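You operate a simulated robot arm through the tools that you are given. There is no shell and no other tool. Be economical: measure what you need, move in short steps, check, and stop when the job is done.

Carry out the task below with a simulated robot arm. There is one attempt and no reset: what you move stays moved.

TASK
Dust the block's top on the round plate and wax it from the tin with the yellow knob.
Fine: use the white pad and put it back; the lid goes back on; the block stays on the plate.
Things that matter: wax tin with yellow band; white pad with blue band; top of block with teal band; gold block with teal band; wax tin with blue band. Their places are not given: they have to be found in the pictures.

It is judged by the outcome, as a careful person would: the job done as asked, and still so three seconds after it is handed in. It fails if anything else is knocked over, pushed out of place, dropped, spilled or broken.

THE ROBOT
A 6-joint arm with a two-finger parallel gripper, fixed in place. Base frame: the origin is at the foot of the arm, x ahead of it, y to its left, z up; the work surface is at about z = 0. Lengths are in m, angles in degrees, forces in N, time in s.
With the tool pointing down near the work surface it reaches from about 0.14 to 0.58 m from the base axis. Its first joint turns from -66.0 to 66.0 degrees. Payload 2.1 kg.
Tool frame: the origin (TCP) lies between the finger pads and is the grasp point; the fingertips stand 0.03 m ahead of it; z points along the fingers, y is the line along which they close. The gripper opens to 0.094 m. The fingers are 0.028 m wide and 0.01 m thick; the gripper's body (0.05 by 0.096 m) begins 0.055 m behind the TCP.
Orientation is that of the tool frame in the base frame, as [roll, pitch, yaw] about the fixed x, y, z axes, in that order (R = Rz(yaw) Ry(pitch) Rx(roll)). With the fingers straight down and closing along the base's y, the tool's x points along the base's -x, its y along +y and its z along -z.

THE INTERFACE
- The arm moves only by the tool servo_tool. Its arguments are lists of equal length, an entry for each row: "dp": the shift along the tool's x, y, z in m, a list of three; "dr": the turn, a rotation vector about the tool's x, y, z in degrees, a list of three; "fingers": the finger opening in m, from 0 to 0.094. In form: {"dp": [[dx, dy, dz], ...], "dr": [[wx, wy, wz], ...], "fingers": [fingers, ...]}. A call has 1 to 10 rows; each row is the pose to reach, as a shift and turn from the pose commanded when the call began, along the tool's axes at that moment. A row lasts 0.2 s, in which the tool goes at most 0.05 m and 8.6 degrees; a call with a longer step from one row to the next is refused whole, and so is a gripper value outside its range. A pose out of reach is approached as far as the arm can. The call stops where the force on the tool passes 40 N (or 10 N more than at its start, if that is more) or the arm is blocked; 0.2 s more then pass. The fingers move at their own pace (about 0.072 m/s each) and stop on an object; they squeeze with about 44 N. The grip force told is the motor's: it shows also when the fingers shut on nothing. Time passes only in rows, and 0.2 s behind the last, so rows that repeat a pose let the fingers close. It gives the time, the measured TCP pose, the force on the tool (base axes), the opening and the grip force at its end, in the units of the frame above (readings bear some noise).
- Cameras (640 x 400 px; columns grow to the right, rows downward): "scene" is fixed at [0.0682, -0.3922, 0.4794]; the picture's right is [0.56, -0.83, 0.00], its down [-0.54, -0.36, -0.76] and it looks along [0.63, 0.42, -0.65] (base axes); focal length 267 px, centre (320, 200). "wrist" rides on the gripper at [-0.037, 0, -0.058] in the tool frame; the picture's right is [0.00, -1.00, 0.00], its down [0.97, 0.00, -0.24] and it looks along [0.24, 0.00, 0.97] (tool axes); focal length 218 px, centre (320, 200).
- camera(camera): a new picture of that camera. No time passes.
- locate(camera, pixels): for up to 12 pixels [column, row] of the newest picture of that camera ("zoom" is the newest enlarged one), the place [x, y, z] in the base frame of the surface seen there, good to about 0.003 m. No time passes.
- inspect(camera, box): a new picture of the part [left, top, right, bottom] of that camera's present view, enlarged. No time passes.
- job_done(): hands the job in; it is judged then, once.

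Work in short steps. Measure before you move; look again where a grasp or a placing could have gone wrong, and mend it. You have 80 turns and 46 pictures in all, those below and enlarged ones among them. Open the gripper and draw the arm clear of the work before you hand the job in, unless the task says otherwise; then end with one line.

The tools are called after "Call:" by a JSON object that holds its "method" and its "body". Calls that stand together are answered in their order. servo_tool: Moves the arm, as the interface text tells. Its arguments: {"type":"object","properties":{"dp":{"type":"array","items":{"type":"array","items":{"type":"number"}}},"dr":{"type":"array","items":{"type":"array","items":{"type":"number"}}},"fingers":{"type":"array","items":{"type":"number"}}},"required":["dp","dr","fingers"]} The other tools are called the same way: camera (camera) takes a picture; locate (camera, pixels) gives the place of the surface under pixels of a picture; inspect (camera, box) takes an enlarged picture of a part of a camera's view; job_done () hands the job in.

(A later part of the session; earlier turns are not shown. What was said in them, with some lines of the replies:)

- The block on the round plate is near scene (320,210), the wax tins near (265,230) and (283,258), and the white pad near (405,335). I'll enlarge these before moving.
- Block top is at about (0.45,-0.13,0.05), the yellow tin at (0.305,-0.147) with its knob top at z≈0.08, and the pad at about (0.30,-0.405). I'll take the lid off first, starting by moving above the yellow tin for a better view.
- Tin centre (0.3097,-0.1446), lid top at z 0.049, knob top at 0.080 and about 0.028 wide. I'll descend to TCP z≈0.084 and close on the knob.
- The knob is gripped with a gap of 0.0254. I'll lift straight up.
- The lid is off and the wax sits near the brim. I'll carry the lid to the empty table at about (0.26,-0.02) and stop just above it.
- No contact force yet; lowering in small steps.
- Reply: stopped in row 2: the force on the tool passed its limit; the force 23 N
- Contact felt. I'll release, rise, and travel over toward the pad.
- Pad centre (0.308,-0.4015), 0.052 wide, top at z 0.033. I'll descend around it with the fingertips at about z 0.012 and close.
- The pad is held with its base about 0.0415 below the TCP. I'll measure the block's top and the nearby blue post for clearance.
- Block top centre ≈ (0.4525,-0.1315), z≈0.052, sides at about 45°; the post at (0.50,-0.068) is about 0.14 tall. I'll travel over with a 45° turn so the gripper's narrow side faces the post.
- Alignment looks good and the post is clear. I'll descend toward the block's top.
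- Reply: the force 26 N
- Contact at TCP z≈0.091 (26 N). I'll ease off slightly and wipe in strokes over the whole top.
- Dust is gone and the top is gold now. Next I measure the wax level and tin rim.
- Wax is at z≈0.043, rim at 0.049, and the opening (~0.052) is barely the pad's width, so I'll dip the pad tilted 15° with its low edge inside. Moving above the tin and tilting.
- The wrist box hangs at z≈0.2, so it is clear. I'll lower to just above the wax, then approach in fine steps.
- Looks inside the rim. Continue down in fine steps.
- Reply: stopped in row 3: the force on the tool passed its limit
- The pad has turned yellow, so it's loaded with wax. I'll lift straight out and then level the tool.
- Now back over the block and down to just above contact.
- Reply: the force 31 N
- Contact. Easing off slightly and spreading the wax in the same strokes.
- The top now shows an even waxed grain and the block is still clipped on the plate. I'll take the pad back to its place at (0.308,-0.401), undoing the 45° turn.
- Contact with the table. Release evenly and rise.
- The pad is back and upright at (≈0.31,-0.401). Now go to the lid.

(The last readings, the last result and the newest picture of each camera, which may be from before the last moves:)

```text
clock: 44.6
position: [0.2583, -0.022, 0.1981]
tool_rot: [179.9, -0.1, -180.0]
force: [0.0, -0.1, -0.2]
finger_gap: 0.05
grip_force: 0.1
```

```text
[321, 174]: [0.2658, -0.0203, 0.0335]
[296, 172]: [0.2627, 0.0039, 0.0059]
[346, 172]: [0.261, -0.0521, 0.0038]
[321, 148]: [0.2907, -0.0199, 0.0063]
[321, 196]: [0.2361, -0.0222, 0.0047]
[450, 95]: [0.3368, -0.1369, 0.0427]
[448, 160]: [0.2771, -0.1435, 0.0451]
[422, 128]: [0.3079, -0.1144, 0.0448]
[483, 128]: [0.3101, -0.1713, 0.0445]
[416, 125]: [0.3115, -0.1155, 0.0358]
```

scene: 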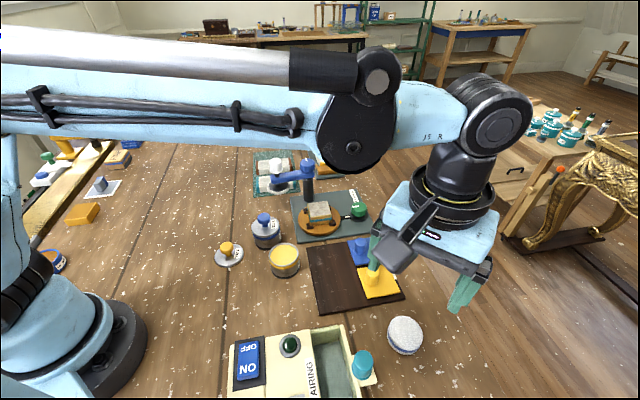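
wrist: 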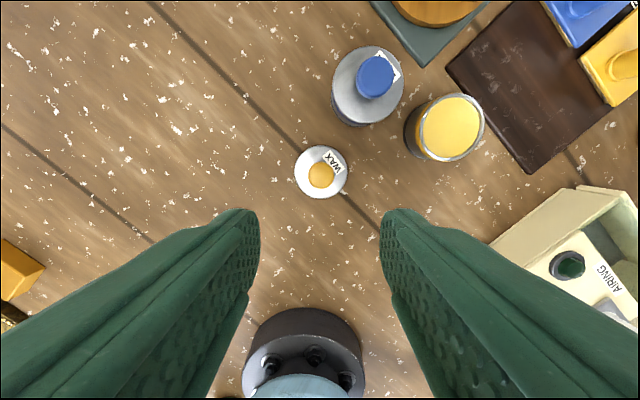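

Lid centre ≈ (0.263,-0.0215). Descend onto the knob and close as before.

Call:
{"method": "servo_tool", "body": {"dp": [[-0.003, 0.0005, 0.04], [-0.003, 0.0005, 0.08], [-0.003, 0.0005, 0.12], [-0.003, 0.0005, 0.145], [-0.003, 0.0005, 0.1563], [-0.003, 0.0005, 0.1563], [-0.003, 0.0005, 0.1563], [-0.003, 0.0005, 0.1563], [-0.003, 0.0005, 0.1563]], "dr": [[0, 0, 0], [0, 0, 0], [0, 0, 0], [0, 0, 0], [0, 0, 0], [0, 0, 0], [0, 0, 0], [0, 0, 0], [0, 0, 0]], "fingers": [0.05, 0.05, 0.05, 0.05, 0.05, 0.04, 0.02, 0.01, 0.01]}}

Call:
{"method": "servo_tool", "body": {"dp": [[0, 0, -0.01], [0, 0, -0.05], [0, 0, -0.09]], "dr": [[0, 0, 0], [0, 0, 0], [0, 0, 0]], "fingers": [0.01, 0.01, 0.01]}}

Call:
{"method": "camera", "body": {"camera": "wrist"}}

```text
clock: 46.6
position: [0.2613, -0.0194, 0.0405]
tool_rot: [179.9, -0.1, -179.9]
force: [-0.5, 0.3, -0.7]
finger_gap: 0.0253
grip_force: 43.8
```

```text
clock: 47.4
position: [0.2615, -0.0201, 0.132]
tool_rot: [179.9, -0.2, 180.0]
force: [0.6, 0.0, -0.5]
finger_gap: 0.0255
grip_force: 43.9
```

```text
9 pictures are left
```

wrist: 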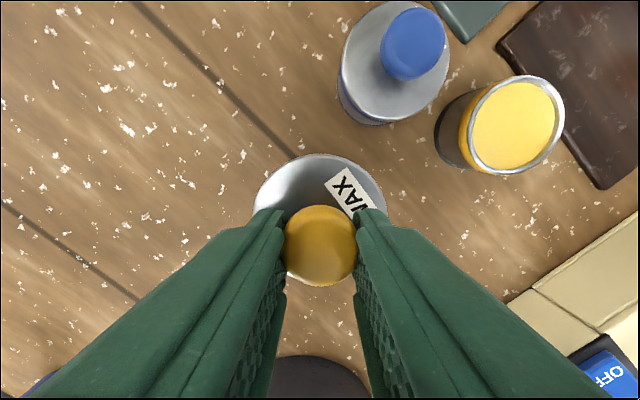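

Lid held. Carry it back above the tin.

Call:
{"method": "servo_tool", "body": {"dp": [[-0.01, -0.03, -0.02], [-0.023, -0.065, -0.02], [-0.037, -0.1, -0.02], [-0.0465, -0.1225, -0.02], [-0.0465, -0.1225, 0.01], [-0.0465, -0.1225, 0.03]], "dr": [[0, 0, 0], [0, 0, 0], [0, 0, 0], [0, 0, 0], [0, 0, 0], [0, 0, 0]], "fingers": [0.01, 0.01, 0.01, 0.01, 0.01, 0.01]}}

Call:
{"method": "inspect", "body": {"camera": "scene", "box": [240, 210, 330, 290]}}

Call:
{"method": "camera", "body": {"camera": "wrist"}}

```text
clock: 48.8
position: [0.3094, -0.1419, 0.0999]
tool_rot: [179.8, -0.1, -179.9]
force: [0.0, -0.7, 0.0]
finger_gap: 0.0253
grip_force: 44.3
```

```text
5.00 times, centred on (285, 250) of scene
```

zoom: 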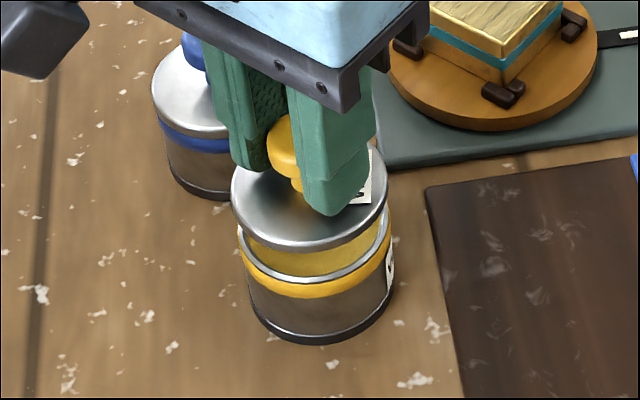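

```text
7 pictures are left
```

wrist: 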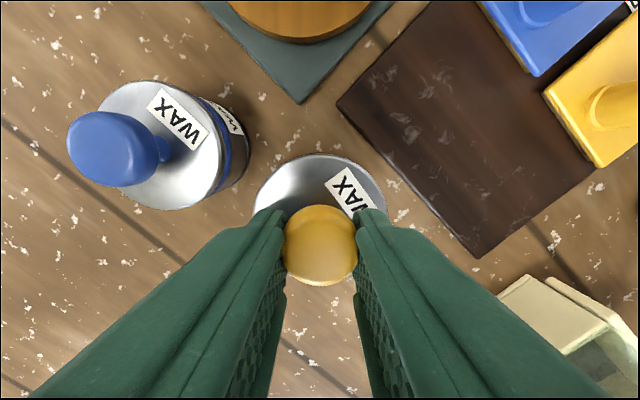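

Lid lines up within about 1 mm; nudging slightly right in the view and lowering.

Call:
{"method": "servo_tool", "body": {"dp": [[-0.0005, -0.001, 0.005], [-0.0005, -0.001, 0.009], [-0.0005, -0.001, 0.0115]], "dr": [[0, 0, 0], [0, 0, 0], [0, 0, 0]], "fingers": [0.01, 0.01, 0.01]}}

Call:
{"method": "servo_tool", "body": {"dp": [[0, 0, 0.001], [0, 0, 0.002], [0, 0, 0.003], [0, 0, 0.004]], "dr": [[0, 0, 0], [0, 0, 0], [0, 0, 0], [0, 0, 0]], "fingers": [0.01, 0.01, 0.01, 0.01]}}

Call:
{"method": "inspect", "body": {"camera": "scene", "box": [240, 210, 330, 290]}}

```text
clock: 49.6
position: [0.3089, -0.143, 0.0892]
tool_rot: [179.9, -0.1, -180.0]
force: [-0.5, -0.6, 0.4]
finger_gap: 0.0249
grip_force: 44.4
```

```text
clock: 50.6
position: [0.3104, -0.1428, 0.0854]
tool_rot: [179.9, 0.0, 180.0]
force: [0.0, 0.5, 0.0]
finger_gap: 0.0251
grip_force: 43.7
```

```text
5.00 times, centred on (285, 250) of scene
```

zoom: 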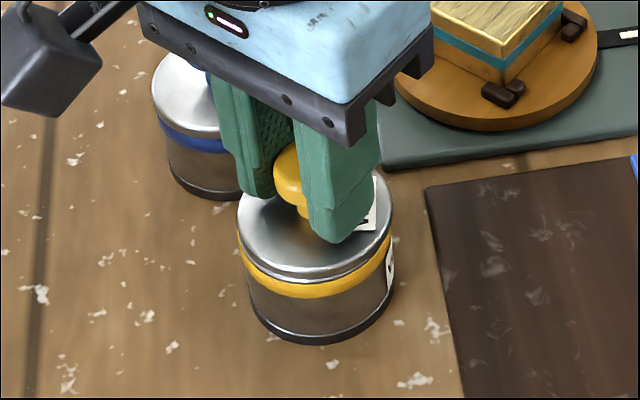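

Nearly seated and well aligned. A little further down until contact.

Call:
{"method": "servo_tool", "body": {"dp": [[0, 0, 0.0008], [0, 0, 0.0016], [0, 0, 0.0024], [0, 0, 0.0032]], "dr": [[0, 0, 0], [0, 0, 0], [0, 0, 0], [0, 0, 0]], "fingers": [0.01, 0.01, 0.01, 0.01]}}

```text
clock: 51.2
position: [0.3075, -0.143, 0.0842]
tool_rot: [179.8, -0.4, 179.9]
force: [-1.0, 1.2, 7.1]
finger_gap: 0.0253
grip_force: 44.1
stopped in row 2: the force on the tool passed its limit (the readings are from after the stop); the commanded pose is now the measured one
```

Seated. Release and withdraw upward.

Call:
{"method": "servo_tool", "body": {"dp": [[0, 0, -0.0005], [0, 0, -0.0005], [0, 0, -0.0005], [0, 0, -0.04], [0, 0, -0.08], [0, 0, -0.12], [0.03, 0.04, -0.14], [0.05, 0.08, -0.15]], "dr": [[0, 0, 0], [0, 0, 0], [0, 0, 0], [0, 0, 0], [0, 0, 0], [0, 0, 0], [0, 0, 0], [0, 0, 0]], "fingers": [0.035, 0.05, 0.05, 0.05, 0.05, 0.05, 0.06, 0.08]}}

Call:
{"method": "camera", "body": {"camera": "scene"}}

Call:
{"method": "inspect", "body": {"camera": "scene", "box": [230, 160, 430, 360]}}

```text
refused: row 7 steps farther than a row can; nothing moved
```

```text
5 pictures are left
```

scene: 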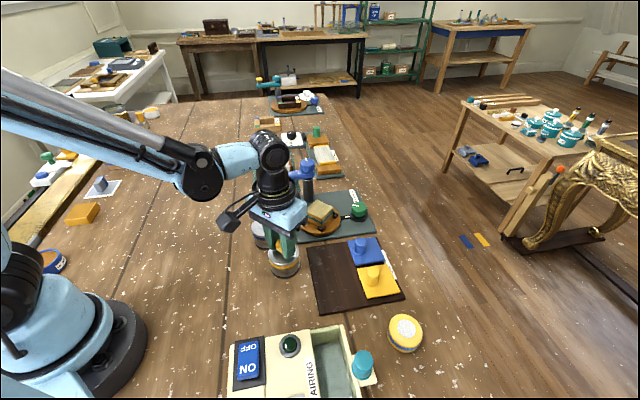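

```text
2.00 times, centred on (330, 260) of scene
```

zoom: 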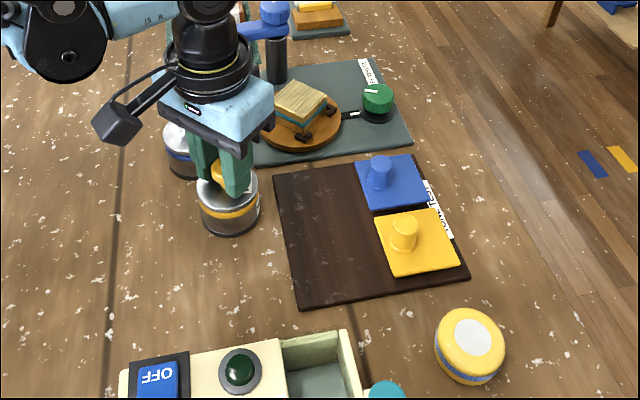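

Call:
{"method": "servo_tool", "body": {"dp": [[0, 0, -0.0005], [0, 0, -0.0005], [0, 0, -0.0005], [0, 0, -0.04], [0, 0, -0.08], [0, 0, -0.12], [0.02, 0.03, -0.13], [0.04, 0.06, -0.14], [0.06, 0.09, -0.15]], "dr": [[0, 0, 0], [0, 0, 0], [0, 0, 0], [0, 0, 0], [0, 0, 0], [0, 0, 0], [0, 0, 0], [0, 0, 0], [0, 0, 0]], "fingers": [0.035, 0.05, 0.05, 0.05, 0.05, 0.05, 0.06, 0.08, 0.09]}}

Call:
{"method": "inspect", "body": {"camera": "scene", "box": [220, 150, 380, 300]}}

```text
clock: 53.2
position: [0.2481, -0.0538, 0.2337]
tool_rot: [179.9, -0.5, 179.9]
force: [-0.9, 0.1, 1.1]
finger_gap: 0.0902
grip_force: 0.1
```

```text
2.67 times, centred on (300, 225) of scene
```

zoom: 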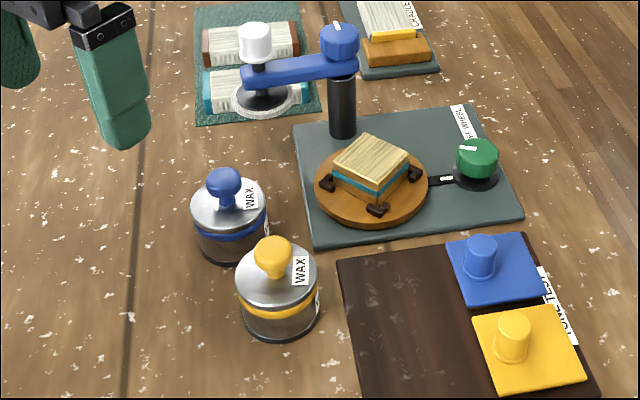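

The lid is seated level, the pad is back in its spot, and the waxed block is still on its plate. The arm is clear, so I'm handing it in.

Call:
{"method": "job_done", "body": {}}

```text
The job is handed in.
```

The top of the block on the round plate is dusted and waxed from the yellow-knob tin. The white pad (now yellow with wax) is back within a few mm of its spot, and the tin's lid is back on. The block is still on the plate, which turned a little under the wiping.
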